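You operate a simulated robot arm through the tools that you are given. There is no shell and no other tool. Be economical: measure what you need, move in short steps, check, and stop when the job is done.

You run a simulated robot arm. Do the job below in one go: nothing can be reset, and whatever is moved stays where it is left.

TASK
Stir the blend even with the timer button, then cover it.
Fine: stirrer on, press as often as it takes, stir knob untouched; switch off, then set the clear lid on it; the beaker stays on the plate.

Only the result counts: the job must be done as asked and must still hold three seconds after the hand-in. Knocking over, shifting, dropping, spilling or breaking anything else fails it. Lids that push on must go on centred and level and be pressed home; caps that screw on are set level and turned clockwise until they are tight.

THE ROBOT
A 7-joint arm with a two-finger parallel gripper, fixed in place. Base frame: the origin is at the foot of the arm, x ahead of it, y to its left, z up; the work surface is at about z = 73. Units: cm, degrees, N and s.
With the tool pointing down near the work surface it reaches from about 18 to 68 cm from the base axis. Its first joint turns from -66.0 to 66.0 degrees. Payload 2.4 kg.
The tool frame sits at the grasp point between the pads (the TCP): z along the fingers, y along the line on which they close. The tips reach 3 cm beyond it. The gripper opens to 9.4 cm. The fingers are 2.8 cm wide and 1 cm thick; the gripper's body (5 by 9.6 cm) begins 5.5 cm behind the TCP.
Orientation is that of the tool frame in the base frame, as [roll, pitch, yaw] about the fixed x, y, z axes, in that order (R = Rz(yaw) Ry(pitch) Rx(roll)). With the fingers straight down and closing along the base's y, the tool's x points along the base's -x, its y along +y and its z along -z.

THE INTERFACE
- The arm moves only by the tool jog_arm. Its argument "rows" is a list of rows, each a list of 3 entries, a list of its own where there are three numbers: the shift along the tool's x, y, z in m, then the turn, a rotation vector about the tool's x, y, z in degrees, then the opening in per cent of the stroke, from 0 (shut) to 100 (fully open). In form: [[[x, y, z], [wx, wy, wz], gripper], ...]. A call has 1 to 12 rows; each row shifts and turns the commanded pose from where the row before left it, along the tool's axes as they then stand. A row lasts 0.2 s, in which the tool goes at most 5 cm and 8.6 degrees; a call with a longer step from one row to the next is refused whole, and so is a gripper value outside its range. A pose out of reach is approached as far as the arm can. The call stops where the force on the tool passes 40 N (or 10 N more than at its start, if that is more) or the arm is blocked; 0.2 s more then pass. Each finger travels about 15.3 cm/s and halts on what it meets, pressing with about 27 N; the grip force reading is that of the motor and also rises with nothing between the fingers. The clock runs only during rows and for 0.2 s after the last one: add rows that do not move to give the fingers time. The reply holds the time, the measured pose of the TCP, the force on the tool along the base axes, the opening and the grip force, in the units named above and with some noise, with the torque about the TCP (base axes, N m) and any sound that the robot's microphone picked up.
- Cameras (640 x 400 px; columns grow to the right, rows downward): "scene" is fixed at [2.62, 46.08, 146.04]; the picture's right is [-0.85, -0.53, 0.00], its down [-0.23, 0.36, -0.90] and it looks along [0.48, -0.77, -0.43] (base axes); focal length 358 px, centre (320, 200). "wrist" rides on the gripper at [7.6, 1.4, -10.2] in the tool frame; the picture's right is [-0.18, 0.98, 0.00], its down [-0.75, -0.14, -0.64] and it looks along [-0.63, -0.12, 0.77] (tool axes); focal length 243 px, centre (320, 200). There is no depth. A picture from a camera that has moved, and an enlarged one, comes with that camera's place and axes in the base frame and with its lens.
- capture(camera): a new picture of that camera. No time passes.
- zoom(camera, box): a new picture of the part [left, top, right, bottom] of that camera's present view, enlarged. No time passes.
- sign_off(): hands the job in; it is judged then, once.

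Go step by step. Nothing tells you positions but the pictures and the camera data: compare them with the known pose of the tool, close in by small moves and look again before you grip or let go. The budget is 120 turns and 64 pictures, counting those below and the enlarged ones. Unless the task says otherwise, let go and move clear before handing in, and close with one line.

The tools are called after "Emit:" as a command line: name --argument value ..., lists and objects as JSON in quotes. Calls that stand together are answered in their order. jog_arm: Moves the arm, as the interface text tells. Its arguments: {"type":"object","properties":{"rows":{"type":"array"}},"required":["rows"]} The other tools are called the same way: capture (camera) takes a picture; zoom (camera, box) takes an enlarged picture of a part of a camera's view; sign_off () hands the job in.

At the start:

```text
time_s: 0.0
tool_pos: [35.83, -20.32, 123.05]
ee_rot: [-180.0, 0.0, -180.0]
contact_force: [-0.2, 0.1, 0.6]
torque: [0.01, 0.03, 0.03]
width: 9.4
finger_force: 0.0
```

scene: 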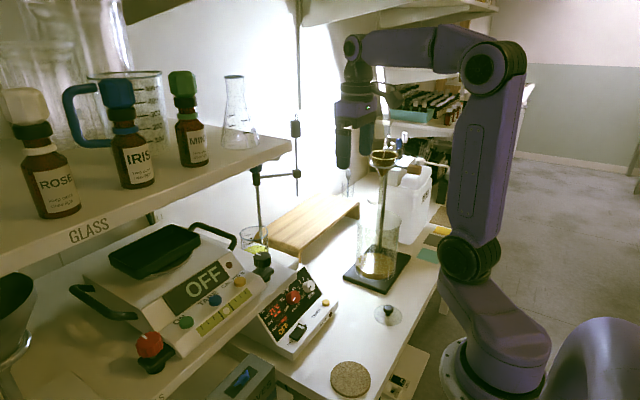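
wrist: 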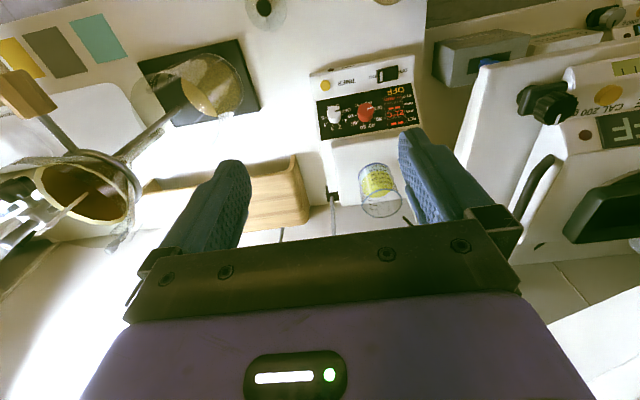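

I see a stirrer/hotplate with a control panel, a beaker with yellow layered liquid on its plate, and a clear lid with a dark knob on the bench. I will look closer at the panel and lid.

Emit:
zoom --camera "scene" --box '[220, 220, 420, 345]'

Emit:
zoom --camera "wrist" --box '[230, 0, 470, 150]'

Emit:
zoom --camera "scene" --box '[240, 255, 340, 360]'

```text
3.20 times, centred on (320, 282) of scene
camera zoom: at [2.62, 46.08, 146.04], right [-0.85, -0.53, 0.0], down [-0.23, 0.36, -0.9], along [0.48, -0.77, -0.43], focal length 1145 px, centre (320, -64)
```

zoom: 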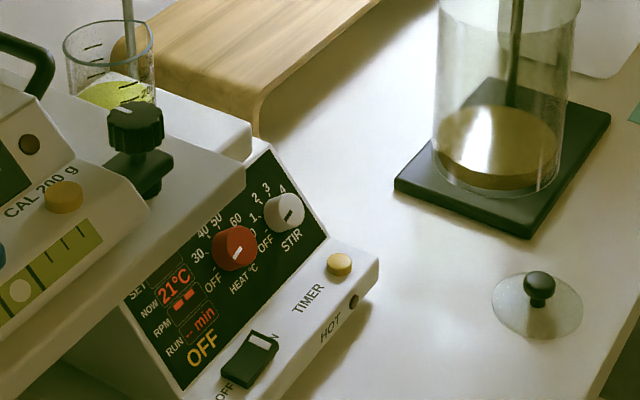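

```text
2.67 times, centred on (350, 75) of wrist
camera zoom: at [28.11, -19.01, 133.32], right [0.18, 0.98, 0.0], down [0.75, -0.14, 0.64], along [0.63, -0.12, -0.77], focal length 647 px, centre (240, 533)
```

zoom: 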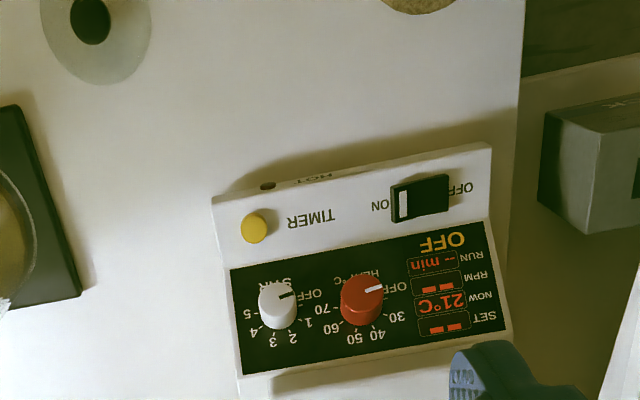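

```text
3.81 times, centred on (290, 308) of scene
camera zoom: at [2.62, 46.08, 146.04], right [-0.85, -0.53, 0.0], down [-0.23, 0.36, -0.9], along [0.48, -0.77, -0.43], focal length 1363 px, centre (434, -210)
```

zoom: 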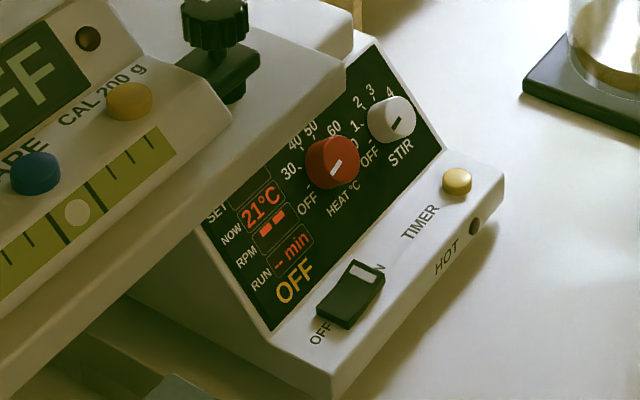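

The timer button is near (42.3, -20.7, 78), the rocker switch near (42, -13, 78), and the lid knob near (27.5, -29.6, 76). I will close the gripper and descend above the panel for a closer look.

Emit:
jog_arm --rows '[[[0, 0, 0.04], [0, 0, 0], 0], [[0, 0, 0.04], [0, 0, 0], 0], [[0, 0, 0.04], [0, 0, 0], 0], [[0, 0.02, 0.04], [0, 0, 0], 0], [[0, 0.02, 0.04], [0, 0, 0], 0], [[0, 0.02, 0.03], [0, 0, 0], 0], [[0, 0, 0], [0, 0, 0], 0]]'

Emit:
capture --camera "wrist"

Emit:
capture --camera "scene"

```text
time_s: 1.6
tool_pos: [35.98, -14.38, 100.27]
ee_rot: [180.0, 0.0, 179.9]
contact_force: [0.5, -1.0, 0.0]
torque: [0.04, 0.01, 0.0]
width: 0.02
finger_force: 26.6
```

```text
58 pictures are left
camera wrist: at [28.22, -13.01, 110.61], right [0.19, 0.98, 0.0], down [0.75, -0.14, 0.64], along [0.63, -0.12, -0.77], focal length 243 px, centre (320, 200)
```

wrist: 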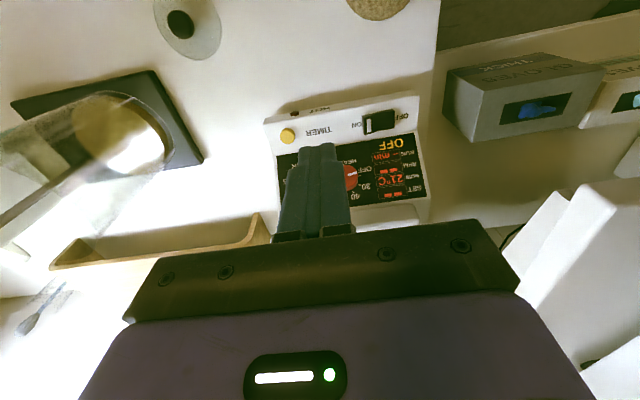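

```text
57 pictures are left
```

scene: 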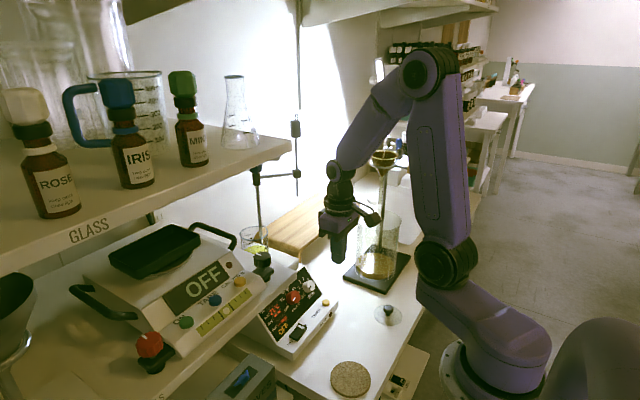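

The hand is above the panel with the fingers shut. I take a closer look at the switch and button.

Emit:
zoom --camera "wrist" --box '[250, 80, 440, 199]'

Emit:
zoom --camera "scene" --box '[200, 180, 360, 280]'

```text
3.36 times, centred on (345, 140) of wrist
camera zoom: at [28.22, -13.01, 110.61], right [0.19, 0.98, 0.0], down [0.75, -0.14, 0.64], along [0.63, -0.12, -0.77], focal length 816 px, centre (236, 403)
```

zoom: 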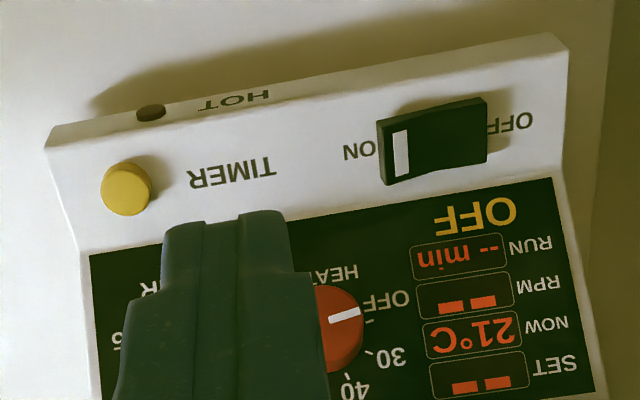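

```text
4.00 times, centred on (280, 230) of scene
camera zoom: at [2.62, 46.08, 146.04], right [-0.85, -0.53, 0.0], down [-0.23, 0.36, -0.9], along [0.48, -0.77, -0.43], focal length 1431 px, centre (480, 80)
```

zoom: 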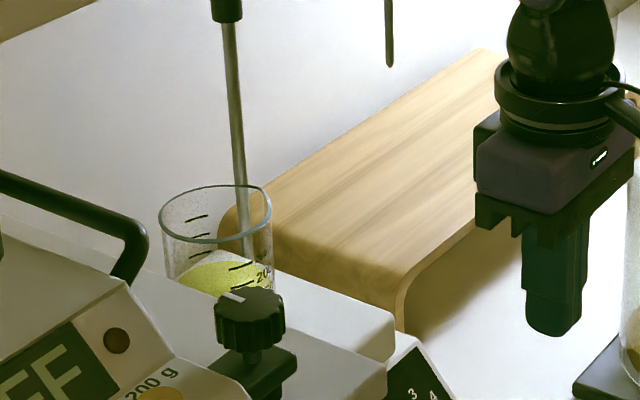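

The ON end of the rocker is at about (42.4, -9.3, 79), and the shelf edge lies near y = -2 at z = 101, so there is room. I move above the ON end and look.

Emit:
jog_arm --rows '[[[-0.03, 0.0225, 0], [0, 0, 0], 0], [[-0.031, 0.0225, 0.03], [0, 0, 0], 0], [[0, 0, 0.04], [0, 0, 0], 0], [[0, 0, 0.04], [0, 0, 0], 0], [[0, 0, 0.03], [0, 0, 0], 0], [[0, 0, 0], [0, 0, 0], 0]]'

Emit:
zoom --camera "wrist" --box '[220, 80, 440, 217]'

Emit:
zoom --camera "scene" --box '[210, 180, 370, 380]'

```text
time_s: 3.0
tool_pos: [41.78, -9.81, 86.04]
ee_rot: [180.0, 0.0, -180.0]
contact_force: [0.6, -0.5, -0.7]
torque: [0.0, 0.01, -0.01]
width: 0.01
finger_force: 26.8
```

```text
2.91 times, centred on (330, 148) of wrist
camera zoom: at [34.16, -8.45, 96.25], right [0.18, 0.98, 0.0], down [0.75, -0.14, 0.64], along [0.63, -0.12, -0.77], focal length 706 px, centre (291, 350)
```

zoom: 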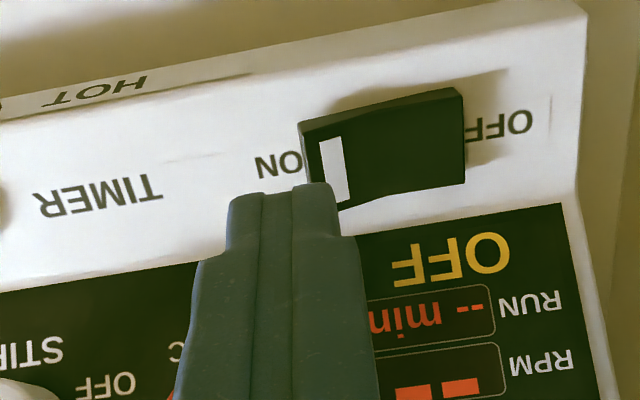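

```text
2.00 times, centred on (290, 280) of scene
camera zoom: at [2.62, 46.08, 146.04], right [-0.85, -0.53, 0.0], down [-0.23, 0.36, -0.9], along [0.48, -0.77, -0.43], focal length 716 px, centre (380, 40)
```

zoom: 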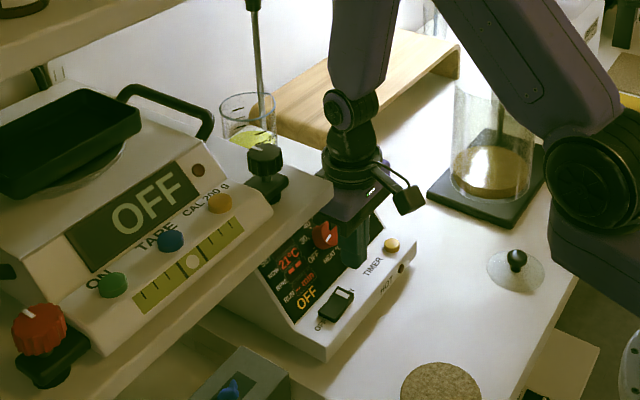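

The fingertips are just above the ON end, slightly off. I shift 0.5 cm in y and press down in small steps.

Emit:
jog_arm --rows '[[[-0.003, 0.004, 0], [0, 0, 0], 0], [[0, 0, 0.012], [0, 0, 0], 0], [[0, 0, 0.01], [0, 0, 0], 0], [[0, 0, 0.005], [0, 0, 0], 0], [[0, 0, 0.005], [0, 0, 0], 0], [[0, 0, 0.004], [0, 0, 0], 0], [[0, 0, 0.003], [0, 0, 0], 0]]'

Emit:
zoom --camera "wrist" --box '[220, 80, 440, 217]'

```text
time_s: 4.6
tool_pos: [42.16, -9.58, 81.92]
ee_rot: [180.0, 0.0, 179.9]
contact_force: [-0.2, 0.0, -0.1]
torque: [0.01, 0.03, -0.02]
width: 0.0
finger_force: 26.8
```

```text
2.91 times, centred on (330, 148) of wrist
camera zoom: at [34.42, -8.15, 92.29], right [0.18, 0.98, 0.0], down [0.75, -0.14, 0.64], along [0.63, -0.12, -0.77], focal length 706 px, centre (291, 350)
```

zoom: 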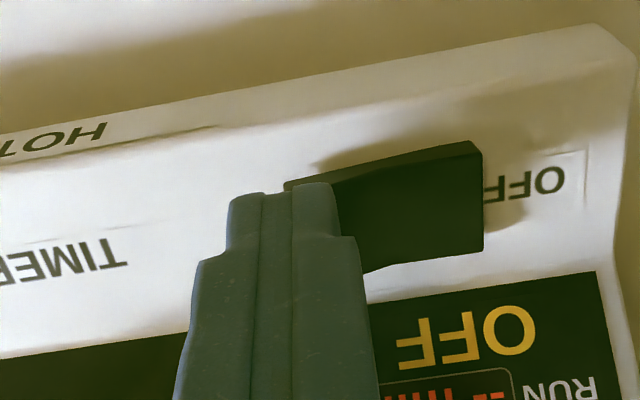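

No contact yet at tip height 78.9. I nudge +0.4 cm in y and continue down.

Emit:
jog_arm --rows '[[[0, 0.004, 0], [0, 0, 0], 0], [[0, 0, 0.003], [0, 0, 0], 0], [[0, 0, 0.003], [0, 0, 0], 0], [[0, 0, 0.003], [0, 0, 0], 0], [[0, 0, 0.003], [0, 0, 0], 0]]'

Emit:
zoom --camera "wrist" --box '[220, 80, 440, 217]'

```text
time_s: 5.8
tool_pos: [42.17, -9.05, 81.17]
ee_rot: [-180.0, 0.0, 180.0]
contact_force: [-0.5, -0.6, 0.3]
torque: [0.01, 0.02, -0.01]
width: 0.0
finger_force: 26.6
heard: click
```

```text
2.91 times, centred on (330, 148) of wrist
camera zoom: at [34.43, -7.73, 91.27], right [0.18, 0.98, 0.0], down [0.75, -0.14, 0.64], along [0.63, -0.12, -0.77], focal length 706 px, centre (291, 350)
```

zoom: 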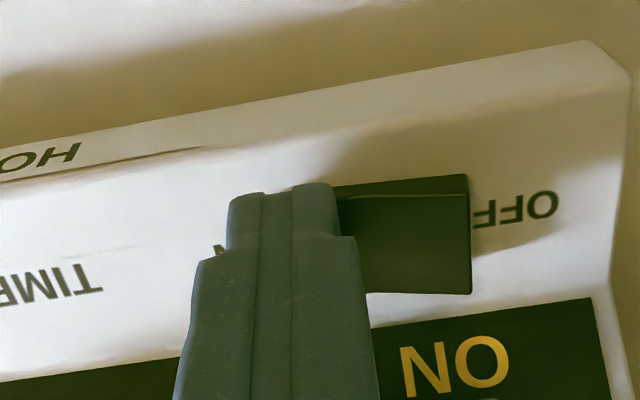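

The display reads ON. Now I lift and move above the TIMER button.

Emit:
jog_arm --rows '[[[0, 0, -0.03], [0, 0, 0], 0], [[0, 0, -0.01], [0, 0, 0], 0], [[0, -0.04, 0], [0, 0, 0], 0], [[0, -0.04, 0], [0, 0, 0], 0], [[0, -0.035, 0], [0, 0, 0], 0], [[0, 0, 0], [0, 0, 0], 0]]'

Emit:
capture --camera "wrist"

Emit:
zoom --camera "scene" --box '[240, 230, 340, 360]'

```text
time_s: 7.2
tool_pos: [42.03, -20.99, 84.78]
ee_rot: [180.0, -0.1, 180.0]
contact_force: [-0.2, 0.2, 0.0]
torque: [0.0, 0.01, 0.0]
width: 0.0
finger_force: 26.6
```

```text
50 pictures are left
camera wrist: at [34.53, -19.58, 95.02], right [0.18, 0.98, 0.0], down [0.75, -0.14, 0.64], along [0.63, -0.12, -0.77], focal length 243 px, centre (320, 200)
```

wrist: 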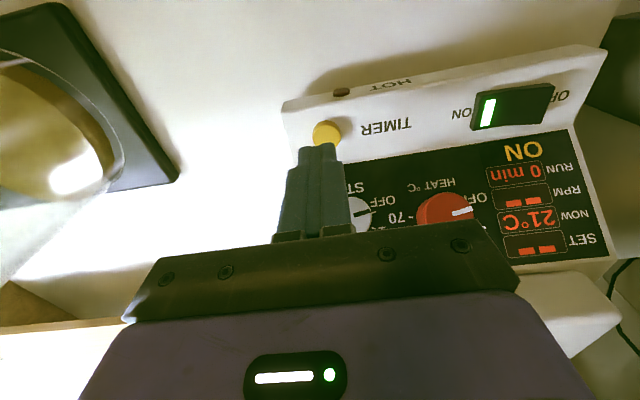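

```text
3.08 times, centred on (290, 295) of scene
camera zoom: at [2.62, 46.08, 146.04], right [-0.85, -0.53, 0.0], down [-0.23, 0.36, -0.9], along [0.48, -0.77, -0.43], focal length 1101 px, centre (412, -92)
```

zoom: 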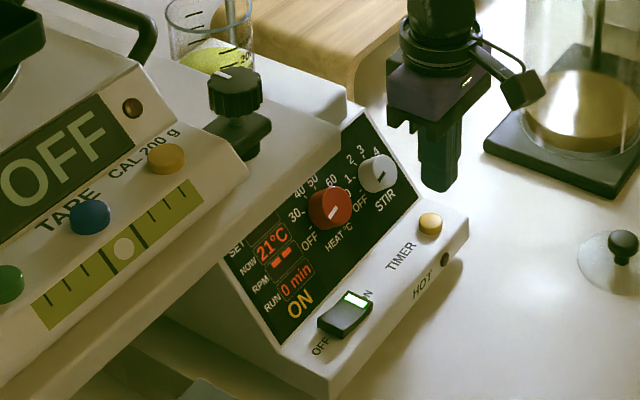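

The display shows ON and RUN 0 min. The timer button is at (42.1, -20.5, 78), so I press it gently.

Emit:
jog_arm --rows '[[[0, 0.005, 0.01], [0, 0, 0], 0], [[0, 0, 0.01], [0, 0, 0], 0], [[0, 0, 0.006], [0, 0, 0], 0], [[0, 0, 0.004], [0, 0, 0], 0], [[0, 0, 0.003], [0, 0, 0], 0], [[0, 0, 0.003], [0, 0, 0], 0]]'

Emit:
zoom --camera "wrist" --box '[280, 60, 620, 272]'

```text
time_s: 8.6
tool_pos: [42.1, -20.33, 81.34]
ee_rot: [180.0, 0.0, 179.9]
contact_force: [0.7, -0.1, -0.5]
torque: [-0.01, 0.01, 0.02]
width: 0.02
finger_force: 26.7
```

```text
1.88 times, centred on (450, 166) of wrist
camera zoom: at [34.51, -18.82, 91.67], right [0.18, 0.98, 0.0], down [0.75, -0.14, 0.64], along [0.63, -0.12, -0.77], focal length 457 px, centre (75, 264)
```

zoom: 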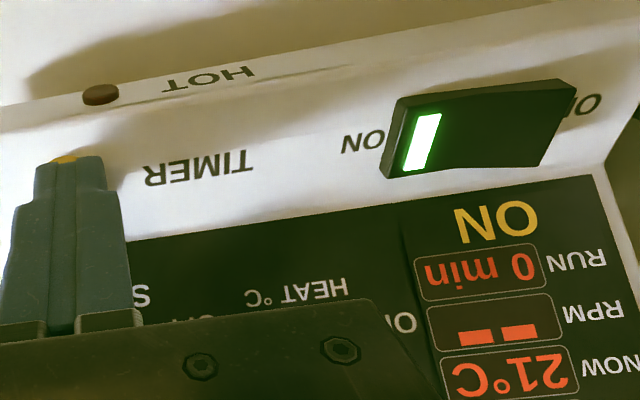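

Not pressed yet; I go further down in 3 mm steps.

Emit:
jog_arm --rows '[[[0, 0, 0.003], [0, 0, 0], 0], [[0, 0, 0.003], [0, 0, 0], 0], [[0, 0, 0.003], [0, 0, 0], 0], [[0, 0, 0.002], [0, 0, 0], 0]]'

Emit:
zoom --camera "wrist" --box '[280, 60, 620, 272]'

```text
time_s: 9.6
tool_pos: [42.12, -20.19, 80.29]
ee_rot: [180.0, 0.0, 180.0]
contact_force: [-4.5, -1.7, 11.2]
torque: [-0.01, 0.1, 0.0]
width: 0.0
finger_force: 27.1
heard: click
```

```text
1.88 times, centred on (450, 166) of wrist
camera zoom: at [34.49, -18.73, 90.58], right [0.19, 0.98, 0.0], down [0.75, -0.14, 0.64], along [0.63, -0.12, -0.77], focal length 457 px, centre (75, 264)
```

zoom: 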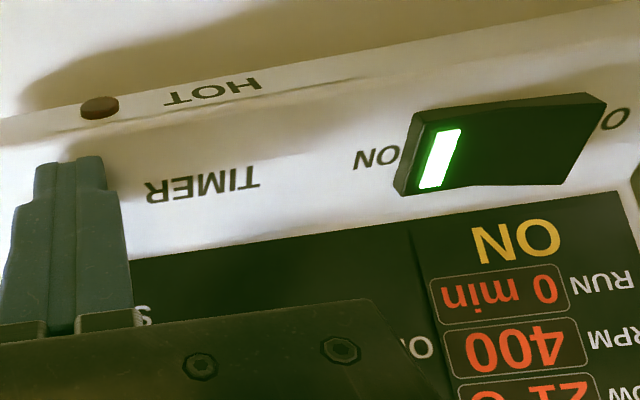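

The press registered: RPM 400. I release and wait, then watch the display and the beaker.

Emit:
jog_arm --rows '[[[0, 0, -0.02], [0, 0, 0], 0], [[0, 0, -0.02], [0, 0, 0], 0], [[0, 0, 0], [0, 0, 0], 0], [[0, 0, 0], [0, 0, 0], 0], [[0, 0, 0], [0, 0, 0], 0], [[0, 0, 0], [0, 0, 0], 0], [[0, 0, 0], [0, 0, 0], 0]]'

Emit:
zoom --camera "scene" --box '[230, 210, 340, 340]'

```text
time_s: 11.2
tool_pos: [42.14, -20.01, 84.03]
ee_rot: [-180.0, 0.0, -180.0]
contact_force: [0.1, -0.3, -0.3]
torque: [0.0, 0.0, 0.02]
width: 0.01
finger_force: 27.5
```

```text
3.08 times, centred on (285, 275) of scene
camera zoom: at [2.62, 46.08, 146.04], right [-0.85, -0.53, 0.0], down [-0.23, 0.36, -0.9], along [0.48, -0.77, -0.43], focal length 1101 px, centre (428, -31)
```

zoom: 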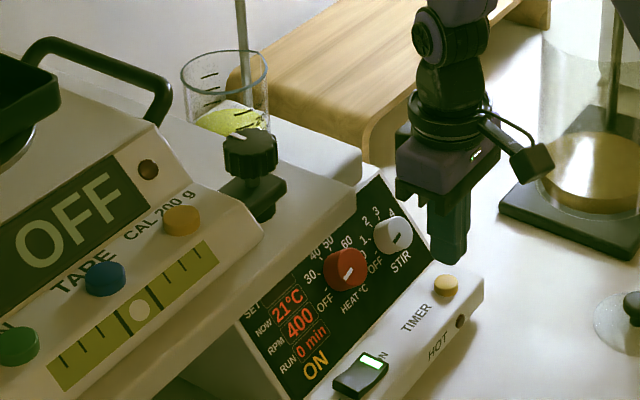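

It is running at 400 rpm. I wait and look closely at the beaker contents.

Emit:
jog_arm --rows '[[[0, 0, 0], [0, 0, 0], 0], [[0, 0, 0], [0, 0, 0], 0], [[0, 0, 0], [0, 0, 0], 0], [[0, 0, 0], [0, 0, 0], 0], [[0, 0, 0], [0, 0, 0], 0], [[0, 0, 0], [0, 0, 0], 0], [[0, 0, 0], [0, 0, 0], 0], [[0, 0, 0], [0, 0, 0], 0], [[0, 0, 0], [0, 0, 0], 0], [[0, 0, 0], [0, 0, 0], 0], [[0, 0, 0], [0, 0, 0], 0], [[0, 0, 0], [0, 0, 0], 0]]'

Emit:
zoom --camera "scene" --box '[230, 210, 340, 340]'

Emit:
zoom --camera "scene" --box '[234, 220, 280, 260]'

```text
time_s: 13.8
tool_pos: [42.16, -19.98, 84.12]
ee_rot: [-180.0, 0.0, 180.0]
contact_force: [0.0, -0.3, -0.6]
torque: [0.01, 0.0, -0.01]
width: 0.0
finger_force: 27.0
```

```text
3.08 times, centred on (285, 275) of scene
camera zoom: at [2.62, 46.08, 146.04], right [-0.85, -0.53, 0.0], down [-0.23, 0.36, -0.9], along [0.48, -0.77, -0.43], focal length 1101 px, centre (428, -31)
```

zoom: 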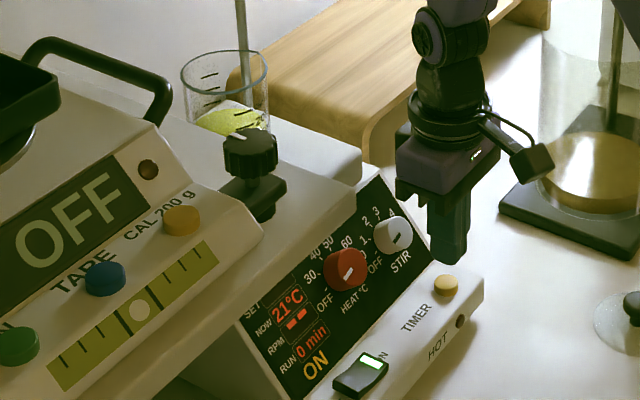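

```text
10.00 times, centred on (257, 240) of scene
camera zoom: at [2.62, 46.08, 146.04], right [-0.85, -0.53, 0.0], down [-0.23, 0.36, -0.9], along [0.48, -0.77, -0.43], focal length 3578 px, centre (950, -200)
```

zoom: 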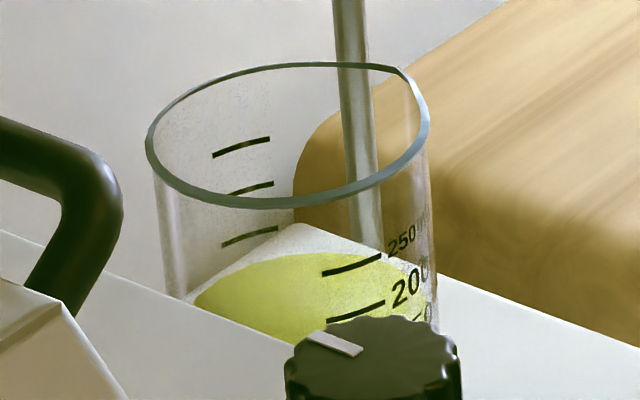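

One press gives about 4 s of stirring. To judge whether the blend is even I raise the hand for a view into the beaker from above.

Emit:
jog_arm --rows '[[[0, 0, -0.04], [0, 0, 0], 0], [[0.02, 0, -0.045], [0, 0, 0], 0], [[0.02, 0, -0.045], [0, 0, 0], 0], [[0.02, 0, -0.045], [0, 0, 0], 0], [[0, 0, -0.045], [0, 0, 0], 0], [[0, 0, -0.045], [0, 0, 0], 0], [[0, 0, -0.045], [0, 0, 0], 0], [[0, 0, 0], [0, 0, 0], 0]]'

Emit:
zoom --camera "wrist" --box '[340, 130, 440, 230]'

```text
time_s: 15.6
tool_pos: [36.08, -19.9, 115.44]
ee_rot: [179.9, -0.1, 180.0]
contact_force: [-0.1, 0.7, -1.0]
torque: [0.0, -0.01, -0.01]
width: 0.0
finger_force: 27.3
```

```text
4.00 times, centred on (390, 180) of wrist
camera zoom: at [28.4, -18.45, 125.66], right [0.18, 0.98, 0.0], down [0.75, -0.14, 0.64], along [0.63, -0.12, -0.77], focal length 970 px, centre (40, 280)
```

zoom: 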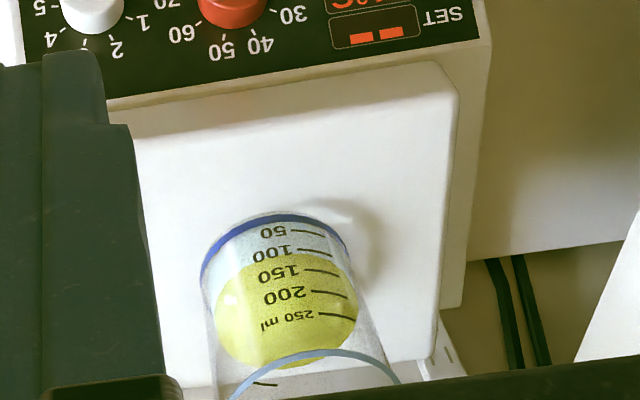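

The beaker still shows layers (yellow above, pale, then blue at the bottom). I go back and press again several times, letting each run end.

Emit:
jog_arm --rows '[[[-0.02, 0, 0.04], [0, 0, 0], 0], [[-0.02, 0, 0.045], [0, 0, 0], 0], [[-0.02, -0.003, 0.045], [0, 0, 0], 0], [[0, 0, 0.045], [0, 0, 0], 0], [[0, 0, 0.045], [0, 0, 0], 0], [[0, 0, 0.045], [0, 0, 0], 0], [[0, 0, 0.045], [0, 0, 0], 0], [[0, 0, 0.02], [0, 0, 0], 0], [[0, 0, 0.012], [0, 0, 0], 0], [[0, 0, 0.006], [0, 0, 0], 0], [[0, 0, 0.004], [0, 0, 0], 0]]'

Emit:
zoom --camera "wrist" --box '[280, 60, 620, 272]'

```text
time_s: 18.0
tool_pos: [42.35, -20.39, 80.04]
ee_rot: [180.0, 0.0, 179.9]
contact_force: [-6.3, 2.7, 17.3]
torque: [0.06, 0.04, -0.01]
width: 0.0
finger_force: 27.0
heard: click
```

```text
1.88 times, centred on (450, 166) of wrist
camera zoom: at [34.65, -18.99, 90.4], right [0.18, 0.98, 0.0], down [0.75, -0.14, 0.64], along [0.63, -0.12, -0.77], focal length 457 px, centre (75, 264)
```

zoom: 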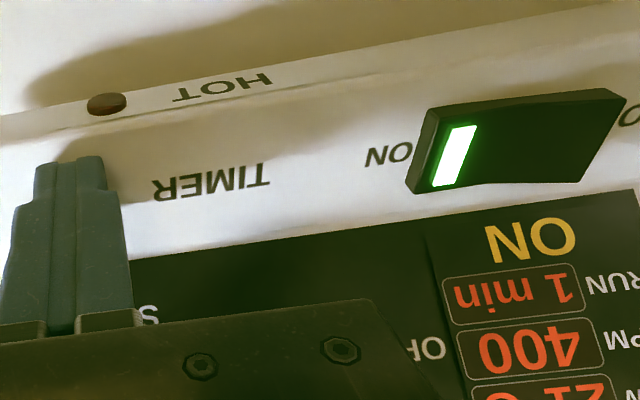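

The second press registered. I release, wait out the run, then press once more.

Emit:
jog_arm --rows '[[[0, 0, -0.02], [0, 0, 0], 0], [[0, 0, 0], [0, 0, 0], 0], [[0, 0, 0], [0, 0, 0], 0], [[0, 0, 0], [0, 0, 0], 0], [[0, 0, 0], [0, 0, 0], 0], [[0, 0, 0], [0, 0, 0], 0], [[0, 0, 0], [0, 0, 0], 0], [[0, 0, 0], [0, 0, 0], 0], [[0, 0, 0], [0, 0, 0], 0], [[0, 0, 0], [0, 0, 0], 0], [[0, 0, 0], [0, 0, 0], 0], [[0, 0, 0], [0, 0, 0], 0]]'

Emit:
jog_arm --rows '[[[0, 0, 0], [0, 0, 0], 0], [[0, 0, 0], [0, 0, 0], 0], [[0, 0, 0], [0, 0, 0], 0], [[0, 0, 0], [0, 0, 0], 0], [[0, 0, 0], [0, 0, 0], 0], [[0, 0, 0], [0, 0, 0], 0], [[0, 0, 0], [0, 0, 0], 0], [[0, 0, 0], [0, 0, 0], 0], [[0, 0, 0.012], [0, 0, 0], 0], [[0, 0, 0.006], [0, 0, 0], 0], [[0, 0, 0.003], [0, 0, 0], 0]]'

Emit:
zoom --camera "wrist" --box '[280, 60, 620, 272]'

```text
time_s: 20.6
tool_pos: [42.24, -20.45, 81.92]
ee_rot: [-179.9, -0.1, -180.0]
contact_force: [0.5, 0.3, -0.2]
torque: [-0.03, 0.0, 0.02]
width: 0.02
finger_force: 27.2
```

```text
time_s: 23.1
tool_pos: [42.23, -20.42, 80.0]
ee_rot: [180.0, -0.2, 180.0]
contact_force: [-5.4, 2.6, 18.7]
torque: [0.09, 0.08, -0.05]
width: 0.0
finger_force: 27.1
heard: click
stopped in row 11: the force on the tool passed its limit at 43 N (the readings are from after the stop); the commanded pose is now the measured one
```

```text
1.88 times, centred on (450, 166) of wrist
camera zoom: at [34.57, -18.98, 90.36], right [0.18, 0.98, 0.0], down [0.75, -0.14, 0.64], along [0.63, -0.12, -0.77], focal length 457 px, centre (75, 264)
```

zoom: 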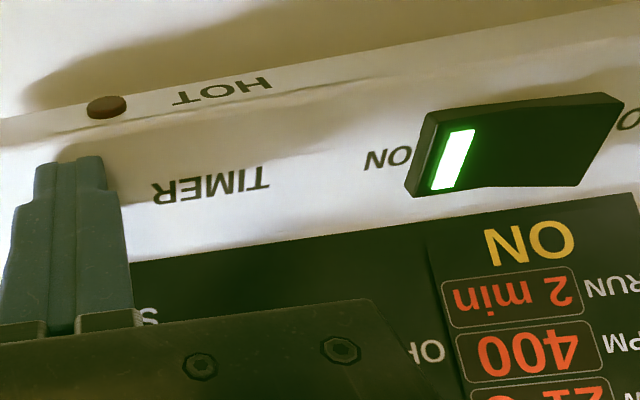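

Third press in; RUN now counts 2 min. I rise to the viewing pose to check the beaker.

Emit:
jog_arm --rows '[[[0, 0, -0.02], [0, 0, 0], 0], [[0, 0, -0.045], [0, 0, 0], 0], [[0.02, 0, -0.045], [0, 0, 0], 0], [[0.02, 0, -0.045], [0, 0, 0], 0], [[0.02, 0, -0.045], [0, 0, 0], 0], [[0, 0, -0.045], [0, 0, 0], 0], [[0, 0, -0.045], [0, 0, 0], 0], [[0, 0, -0.045], [0, 0, 0], 0], [[0, 0, -0.02], [0, 0, 0], 0], [[0, 0, 0], [0, 0, 0], 0], [[0, 0, 0], [0, 0, 0], 0], [[0, 0, 0], [0, 0, 0], 0]]'

Emit:
jog_arm --rows '[[[0, 0, 0], [0, 0, 0], 0], [[0, 0, 0], [0, 0, 0], 0], [[0, 0, 0], [0, 0, 0], 0], [[0, 0, 0], [0, 0, 0], 0], [[0, 0, 0], [0, 0, 0], 0], [[0, 0, 0], [0, 0, 0], 0], [[0, 0, 0], [0, 0, 0], 0], [[0, 0, 0], [0, 0, 0], 0], [[0, 0, 0], [0, 0, 0], 0], [[0, 0, 0], [0, 0, 0], 0]]'

Emit:
zoom --camera "wrist" --box '[340, 110, 460, 230]'

```text
time_s: 25.7
tool_pos: [35.94, -20.2, 115.4]
ee_rot: [-179.9, -0.1, -180.0]
contact_force: [0.5, 1.1, 0.5]
torque: [0.01, 0.0, -0.01]
width: 0.02
finger_force: 27.0
```

```text
time_s: 27.9
tool_pos: [36.05, -20.18, 115.45]
ee_rot: [179.9, -0.1, 180.0]
contact_force: [-0.4, 0.6, -0.1]
torque: [0.04, -0.01, 0.01]
width: 0.0
finger_force: 26.8
```

```text
3.33 times, centred on (400, 170) of wrist
camera zoom: at [28.32, -18.85, 125.76], right [0.18, 0.98, 0.0], down [0.75, -0.14, 0.64], along [0.63, -0.12, -0.77], focal length 809 px, centre (53, 300)
```

zoom: 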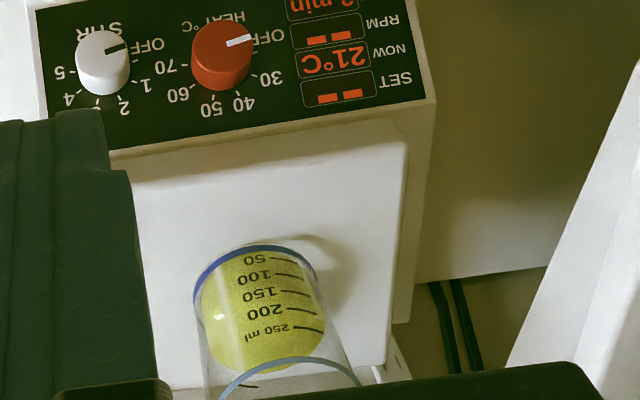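

The display reads 3 min and the blend looks more uniform, but a blue line remains at the bottom. I zoom in tightly.

Emit:
zoom --camera "wrist" --box '[390, 176, 440, 226]'

Emit:
zoom --camera "scene" --box '[234, 220, 280, 260]'

```text
8.00 times, centred on (415, 201) of wrist
camera zoom: at [28.32, -18.85, 125.76], right [0.18, 0.98, 0.0], down [0.75, -0.14, 0.64], along [0.63, -0.12, -0.77], focal length 1941 px, centre (-440, 192)
```

zoom: 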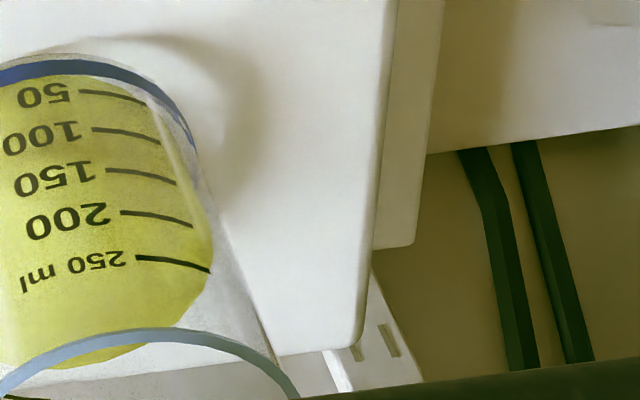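

```text
10.00 times, centred on (257, 240) of scene
camera zoom: at [2.62, 46.08, 146.04], right [-0.85, -0.53, 0.0], down [-0.23, 0.36, -0.9], along [0.48, -0.77, -0.43], focal length 3578 px, centre (950, -200)
```

zoom: 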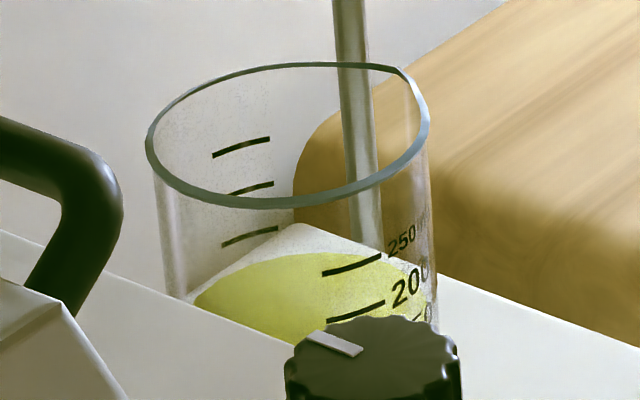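

The wall now looks uniformly yellow from the surface down; the blue arc (same thickness as before) is probably the glass base. To be sure, I press once more, gently, and compare.

Emit:
jog_arm --rows '[[[-0.02, 0, 0.04], [0, 0, 0], 0], [[-0.02, 0, 0.045], [0, 0, 0], 0], [[-0.02, 0, 0.045], [0, 0, 0], 0], [[0, 0, 0.045], [0, 0, 0], 0], [[0, 0, 0.045], [0, 0, 0], 0], [[0, 0, 0.045], [0, 0, 0], 0], [[0, 0, 0.045], [0, 0, 0], 0], [[0, 0, 0.02], [0, 0, 0], 0], [[0, 0, 0.014], [0, 0, 0], 0], [[0, 0, 0.004], [0, 0, 0], 0], [[0, 0, 0.003], [0, 0, 0], 0], [[0, 0, 0.002], [0, 0, 0], 0]]'

Emit:
jog_arm --rows '[[[0, 0, -0.02], [0, 0, 0], 0], [[0, 0, -0.045], [0, 0, 0], 0], [[0.02, 0, -0.045], [0, 0, 0], 0], [[0.02, 0, -0.045], [0, 0, 0], 0], [[0.02, 0, -0.045], [0, 0, 0], 0], [[0, 0, -0.045], [0, 0, 0], 0], [[0, 0, -0.045], [0, 0, 0], 0], [[0, 0, -0.045], [0, 0, 0], 0], [[0, 0.01, -0.02], [0, 0, 0], 0], [[0, 0.02, 0], [0, 0, 0], 0], [[0, 0.02, 0], [0, 0, 0], 0], [[0, 0, 0], [0, 0, 0], 0]]'

Emit:
jog_arm --rows '[[[0, 0, 0], [0, 0, 0], 0], [[0, 0, 0], [0, 0, 0], 0], [[0, 0, 0], [0, 0, 0], 0], [[0, 0, 0], [0, 0, 0], 0], [[0, 0, 0], [0, 0, 0], 0], [[0, 0, 0], [0, 0, 0], 0], [[0, 0, 0], [0, 0, 0], 0], [[0, 0, 0], [0, 0, 0], 0], [[0, 0, 0], [0, 0, 0], 0], [[0, 0, 0], [0, 0, 0], 0]]'

Emit:
zoom --camera "wrist" --box '[330, 100, 450, 220]'

```text
time_s: 30.5
tool_pos: [42.36, -20.3, 80.1]
ee_rot: [-180.0, -0.1, 180.0]
contact_force: [-0.6, 3.7, 11.4]
torque: [0.11, -0.05, 0.02]
width: 0.0
finger_force: 26.7
heard: click
```

```text
time_s: 33.1
tool_pos: [36.41, -15.29, 115.93]
ee_rot: [179.9, 0.0, -179.9]
contact_force: [0.0, 0.1, 0.0]
torque: [0.01, 0.04, 0.0]
width: 0.01
finger_force: 26.5
```

```text
time_s: 35.3
tool_pos: [36.47, -15.41, 115.74]
ee_rot: [179.9, -0.1, -179.9]
contact_force: [0.5, 0.4, 0.7]
torque: [0.02, -0.01, 0.03]
width: 0.0
finger_force: 27.1
```

```text
3.33 times, centred on (390, 160) of wrist
camera zoom: at [28.72, -13.95, 126.07], right [0.18, 0.98, 0.0], down [0.75, -0.14, 0.64], along [0.63, -0.12, -0.77], focal length 809 px, centre (87, 333)
```

zoom: 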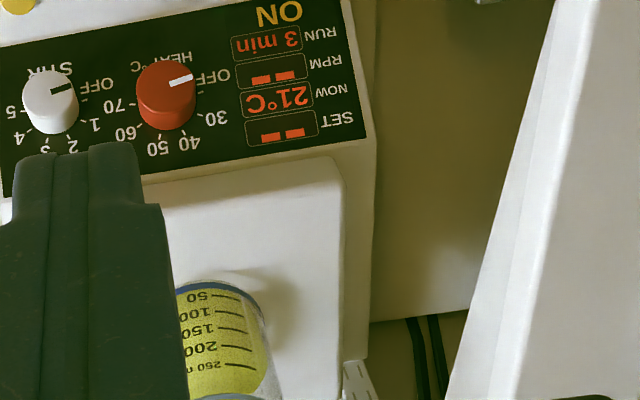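

The view is blocked by the finger; I shift back in y to see the whole beaker.

Emit:
jog_arm --rows '[[[0, -0.03, 0], [0, 0, 0], 0], [[0, -0.03, 0], [0, 0, 0], 0], [[0.02, -0.02, 0], [0, 0, 0], 0], [[0, 0, 0], [0, 0, 0], 0], [[0, 0, 0], [0, 0, 0], 0]]'

Emit:
zoom --camera "wrist" --box '[360, 120, 460, 220]'

```text
time_s: 36.5
tool_pos: [34.56, -23.36, 115.88]
ee_rot: [-180.0, 0.1, -180.0]
contact_force: [-0.8, -0.4, 0.0]
torque: [-0.02, -0.02, -0.03]
width: 0.0
finger_force: 26.6
```

```text
4.00 times, centred on (410, 170) of wrist
camera zoom: at [26.84, -22.01, 126.15], right [0.18, 0.98, 0.0], down [0.75, -0.14, 0.64], along [0.63, -0.12, -0.77], focal length 970 px, centre (-40, 320)
```

zoom: 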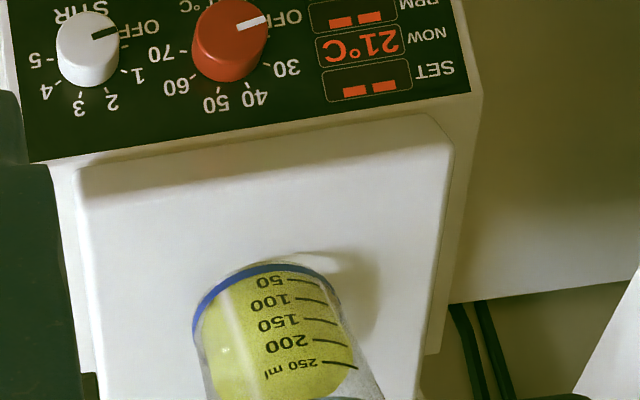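

The wall appears the same colour throughout. A tight zoom to check for any remaining gradient.

Emit:
zoom --camera "wrist" --box '[402, 180, 462, 222]'

```text
9.52 times, centred on (432, 201) of wrist
camera zoom: at [26.84, -22.01, 126.15], right [0.18, 0.98, 0.0], down [0.75, -0.14, 0.64], along [0.63, -0.12, -0.77], focal length 2311 px, centre (-747, 190)
```

zoom: 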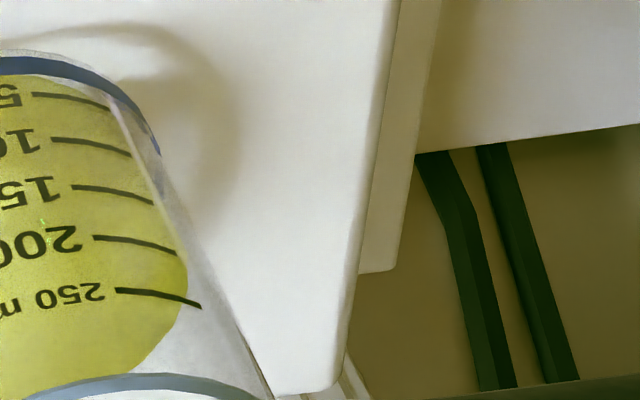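

To rule out the blue arc being an unmixed layer, I press one more time and compare from this same pose.

Emit:
jog_arm --rows '[[[-0.025, 0.01, 0.04], [0, 0, 0], 0], [[-0.025, 0.01, 0.04], [0, 0, 0], 0], [[-0.0265, 0.01, 0.04], [0, 0, 0], 0], [[0, 0, 0.045], [0, 0, 0], 0], [[0, 0, 0.045], [0, 0, 0], 0], [[0, 0, 0.045], [0, 0, 0], 0], [[0, 0, 0.045], [0, 0, 0], 0], [[0, 0, 0.03], [0, 0, 0], 0], [[0, 0, 0.017], [0, 0, 0], 0], [[0, 0, 0.006], [0, 0, 0], 0], [[0, 0, 0.003], [0, 0, 0], 0], [[0, 0, 0.002], [0, 0, 0], 0]]'

Emit:
jog_arm --rows '[[[0, 0, -0.02], [0, 0, 0], 0], [[0, 0, -0.045], [0, 0, 0], 0], [[0.025, 0, -0.04], [0, 0, 0], 0], [[0.025, 0, -0.045], [0, 0, 0], 0], [[0.0265, 0, -0.045], [0, 0, 0], 0], [[0, 0, -0.045], [0, 0, 0], 0], [[0, 0, -0.045], [0, 0, 0], 0], [[0, 0, -0.045], [0, 0, 0], 0], [[0, -0.03, -0.028], [0, 0, 0], 0], [[0, 0, 0], [0, 0, 0], 0], [[0, 0, 0], [0, 0, 0], 0], [[0, 0, 0], [0, 0, 0], 0]]'

Emit:
jog_arm --rows '[[[0, 0, 0], [0, 0, 0], 0], [[0, 0, 0], [0, 0, 0], 0], [[0, 0, 0], [0, 0, 0], 0], [[0, 0, 0], [0, 0, 0], 0], [[0, 0, 0], [0, 0, 0], 0], [[0, 0, 0], [0, 0, 0], 0], [[0, 0, 0], [0, 0, 0], 0], [[0, 0, 0], [0, 0, 0], 0], [[0, 0, 0], [0, 0, 0], 0], [[0, 0, 0], [0, 0, 0], 0]]'

Emit:
zoom --camera "wrist" --box '[360, 120, 460, 220]'

```text
time_s: 39.0
tool_pos: [41.76, -20.28, 80.02]
ee_rot: [179.9, -0.2, -180.0]
contact_force: [-5.9, 1.6, 20.0]
torque: [0.08, 0.03, 0.02]
width: 0.0
finger_force: 27.2
heard: click
stopped in row 12: the force on the tool passed its limit at 46 N (the readings are from after the stop); the commanded pose is now the measured one
```

```text
refused: row 4 steps farther than a row can; nothing moved
```

```text
time_s: 41.1
tool_pos: [41.82, -20.37, 79.88]
ee_rot: [179.9, -0.2, -179.9]
contact_force: [-6.1, 2.9, 28.7]
torque: [0.06, -0.08, 0.04]
width: 0.02
finger_force: 27.8
```

```text
4.00 times, centred on (410, 170) of wrist
camera zoom: at [34.16, -18.94, 90.32], right [0.18, 0.98, 0.0], down [0.75, -0.14, 0.64], along [0.63, -0.12, -0.77], focal length 970 px, centre (-40, 320)
```

zoom: 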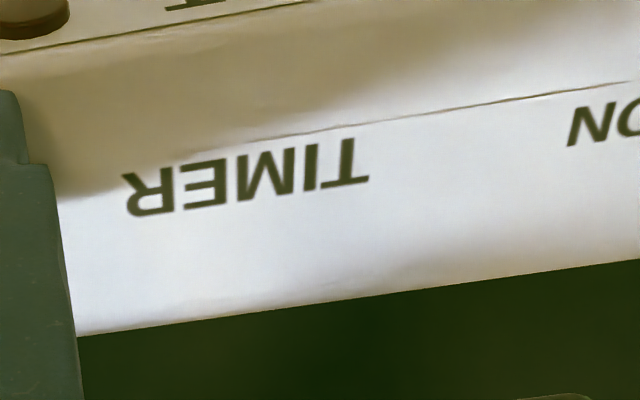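

The rise was refused as one step was too long, so I lift again with shorter steps and look.

Emit:
jog_arm --rows '[[[0, 0, -0.02], [0, 0, 0], 0], [[0, 0, -0.045], [0, 0, 0], 0], [[0.024, 0, -0.04], [0, 0, 0], 0], [[0.024, 0, -0.04], [0, 0, 0], 0], [[0.024, 0, -0.04], [0, 0, 0], 0], [[0, 0, -0.045], [0, 0, 0], 0], [[0, 0, -0.045], [0, 0, 0], 0], [[0, 0, -0.045], [0, 0, 0], 0], [[0, -0.03, -0.038], [0, 0, 0], 0], [[0, 0, 0], [0, 0, 0], 0], [[0, 0, 0], [0, 0, 0], 0], [[0, 0, 0], [0, 0, 0], 0]]'

Emit:
zoom --camera "wrist" --box '[360, 80, 520, 220]'

Emit:
zoom --camera "wrist" --box '[402, 180, 462, 222]'

```text
time_s: 43.8
tool_pos: [34.54, -23.16, 115.9]
ee_rot: [179.9, -0.1, 180.0]
contact_force: [0.7, 0.1, -0.2]
torque: [0.0, 0.0, 0.03]
width: 0.01
finger_force: 26.7
```

```text
2.86 times, centred on (440, 150) of wrist
camera zoom: at [26.96, -21.76, 126.2], right [0.18, 0.98, 0.0], down [0.76, -0.14, 0.64], along [0.63, -0.12, -0.77], focal length 693 px, centre (-23, 343)
```

zoom: 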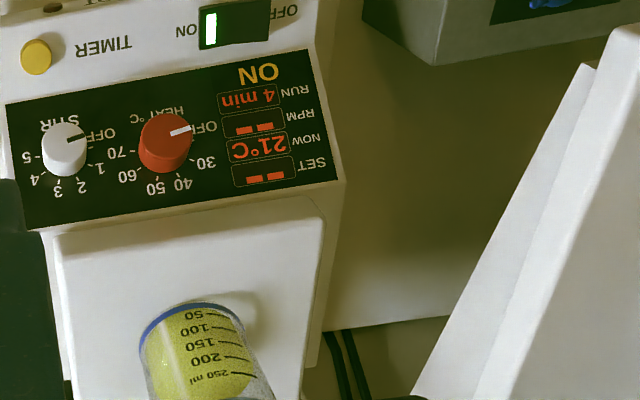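

```text
9.52 times, centred on (432, 201) of wrist
camera zoom: at [26.96, -21.76, 126.2], right [0.18, 0.98, 0.0], down [0.76, -0.14, 0.64], along [0.63, -0.12, -0.77], focal length 2311 px, centre (-747, 190)
```

zoom: 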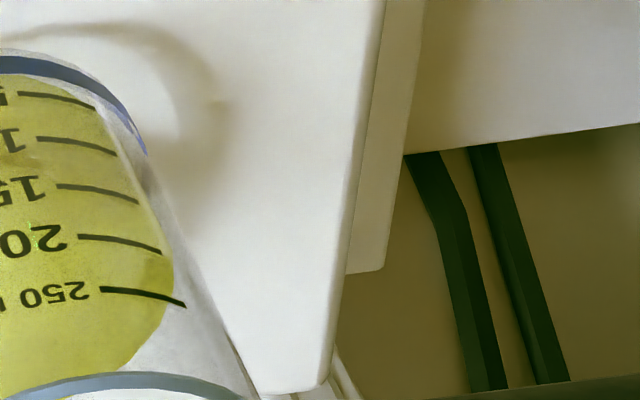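

The blend is unchanged by the extra press, so it is even; the blue arc is the glass base. Now I go to the OFF side of the rocker, tilting the hand 20° so that its body leans away from the shelf.

Emit:
jog_arm --rows '[[[-0.0107, 0.0167, 0.037], [0, 0, 0], 0], [[-0.0107, 0.0167, 0.037], [0, 0, 0], 0], [[-0.0107, 0.0167, 0.037], [0, 0, 0], 0], [[-0.0107, 0.0167, 0.037], [0, 0, 0], 0], [[-0.0107, 0.0167, 0.037], [0, 0, 0], 0], [[-0.0107, 0.0167, 0.037], [0, 0, 0], 0], [[-0.0107, 0.0167, 0.037], [0, 0, 0], 0], [[0, 0, 0], [-7, 0, 0], 0], [[0, 0, 0], [-7, 0, 0], 0], [[0, 0, 0], [-6, 0, 0], 0], [[0, 0, 0], [0, 0, 0], 0]]'

Emit:
capture --camera "wrist"

Emit:
capture --camera "scene"

```text
time_s: 46.1
tool_pos: [42.17, -11.57, 90.04]
ee_rot: [159.8, -0.1, 180.0]
contact_force: [-0.3, 0.1, 0.4]
torque: [0.0, 0.0, 0.03]
width: 0.03
finger_force: 27.1
```

```text
31 pictures are left
camera wrist: at [34.48, -13.84, 100.09], right [0.19, 0.92, 0.34], down [0.75, -0.35, 0.55], along [0.63, 0.15, -0.76], focal length 243 px, centre (320, 200)
```

wrist: 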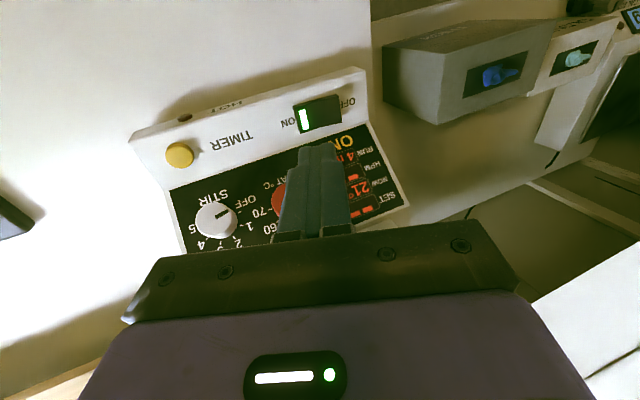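

```text
30 pictures are left
```

scene: 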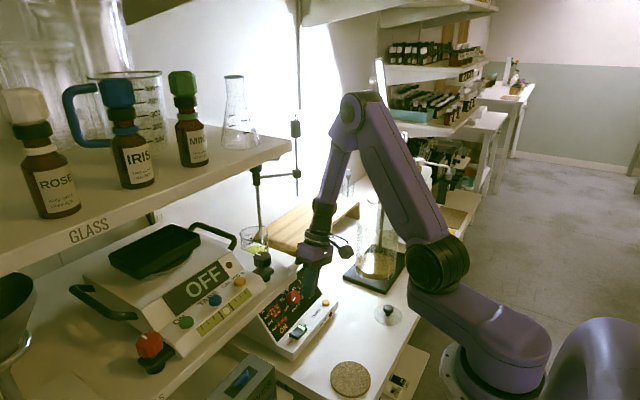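

The tilted hand clears the shelf. I move above the OFF end and descend, then press in small steps.

Emit:
jog_arm --rows '[[[0, 0.0235, 0.0086], [0, 0, 0], 0], [[0, 0.0235, 0.0086], [0, 0, 0], 0], [[0, -0.0103, 0.0282], [0, 0, 0], 0], [[0, -0.0086, 0.0235], [0, 0, 0], 0], [[0, -0.0027, 0.0075], [0, 0, 0], 0], [[0, -0.0014, 0.0038], [0, 0, 0], 0], [[0, -0.0014, 0.0038], [0, 0, 0], 0], [[0, -0.001, 0.0028], [0, 0, 0], 0], [[0, -0.001, 0.0028], [0, 0, 0], 0]]'

Emit:
capture --camera "wrist"

```text
time_s: 48.1
tool_pos: [42.17, -6.53, 82.16]
ee_rot: [160.1, -0.1, -180.0]
contact_force: [0.2, 0.3, -0.7]
torque: [-0.01, 0.01, 0.01]
width: 0.0
finger_force: 27.1
```

```text
29 pictures are left
camera wrist: at [34.54, -8.78, 92.32], right [0.19, 0.92, 0.34], down [0.75, -0.35, 0.55], along [0.63, 0.15, -0.76], focal length 243 px, centre (320, 200)
```

wrist: 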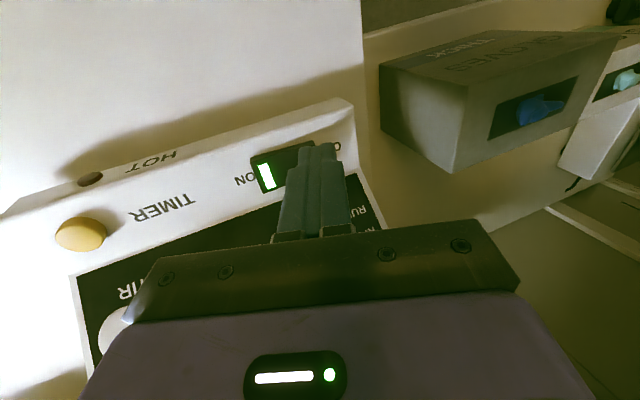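

Still just above the OFF end; I continue down.

Emit:
jog_arm --rows '[[[0, -0.001, 0.0028], [0, 0, 0], 0], [[0, -0.001, 0.0028], [0, 0, 0], 0], [[0, -0.001, 0.0028], [0, 0, 0], 0], [[0, -0.001, 0.0028], [0, 0, 0], 0]]'

Emit:
zoom --camera "scene" --box '[240, 250, 340, 360]'

```text
time_s: 49.1
tool_pos: [42.1, -6.63, 81.13]
ee_rot: [160.0, -0.1, 179.9]
contact_force: [-5.6, -2.9, 23.1]
torque: [-0.04, 0.08, 0.0]
width: 0.0
finger_force: 27.1
heard: click
```

```text
3.64 times, centred on (290, 305) of scene
camera zoom: at [2.57, 46.08, 146.05], right [-0.85, -0.53, 0.0], down [-0.23, 0.36, -0.9], along [0.48, -0.77, -0.43], focal length 1301 px, centre (429, -182)
```

zoom: 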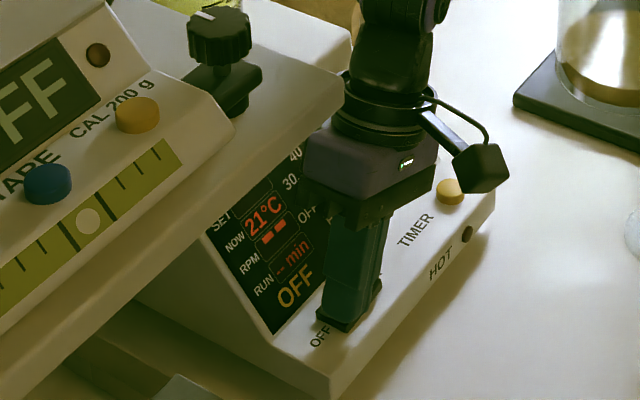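

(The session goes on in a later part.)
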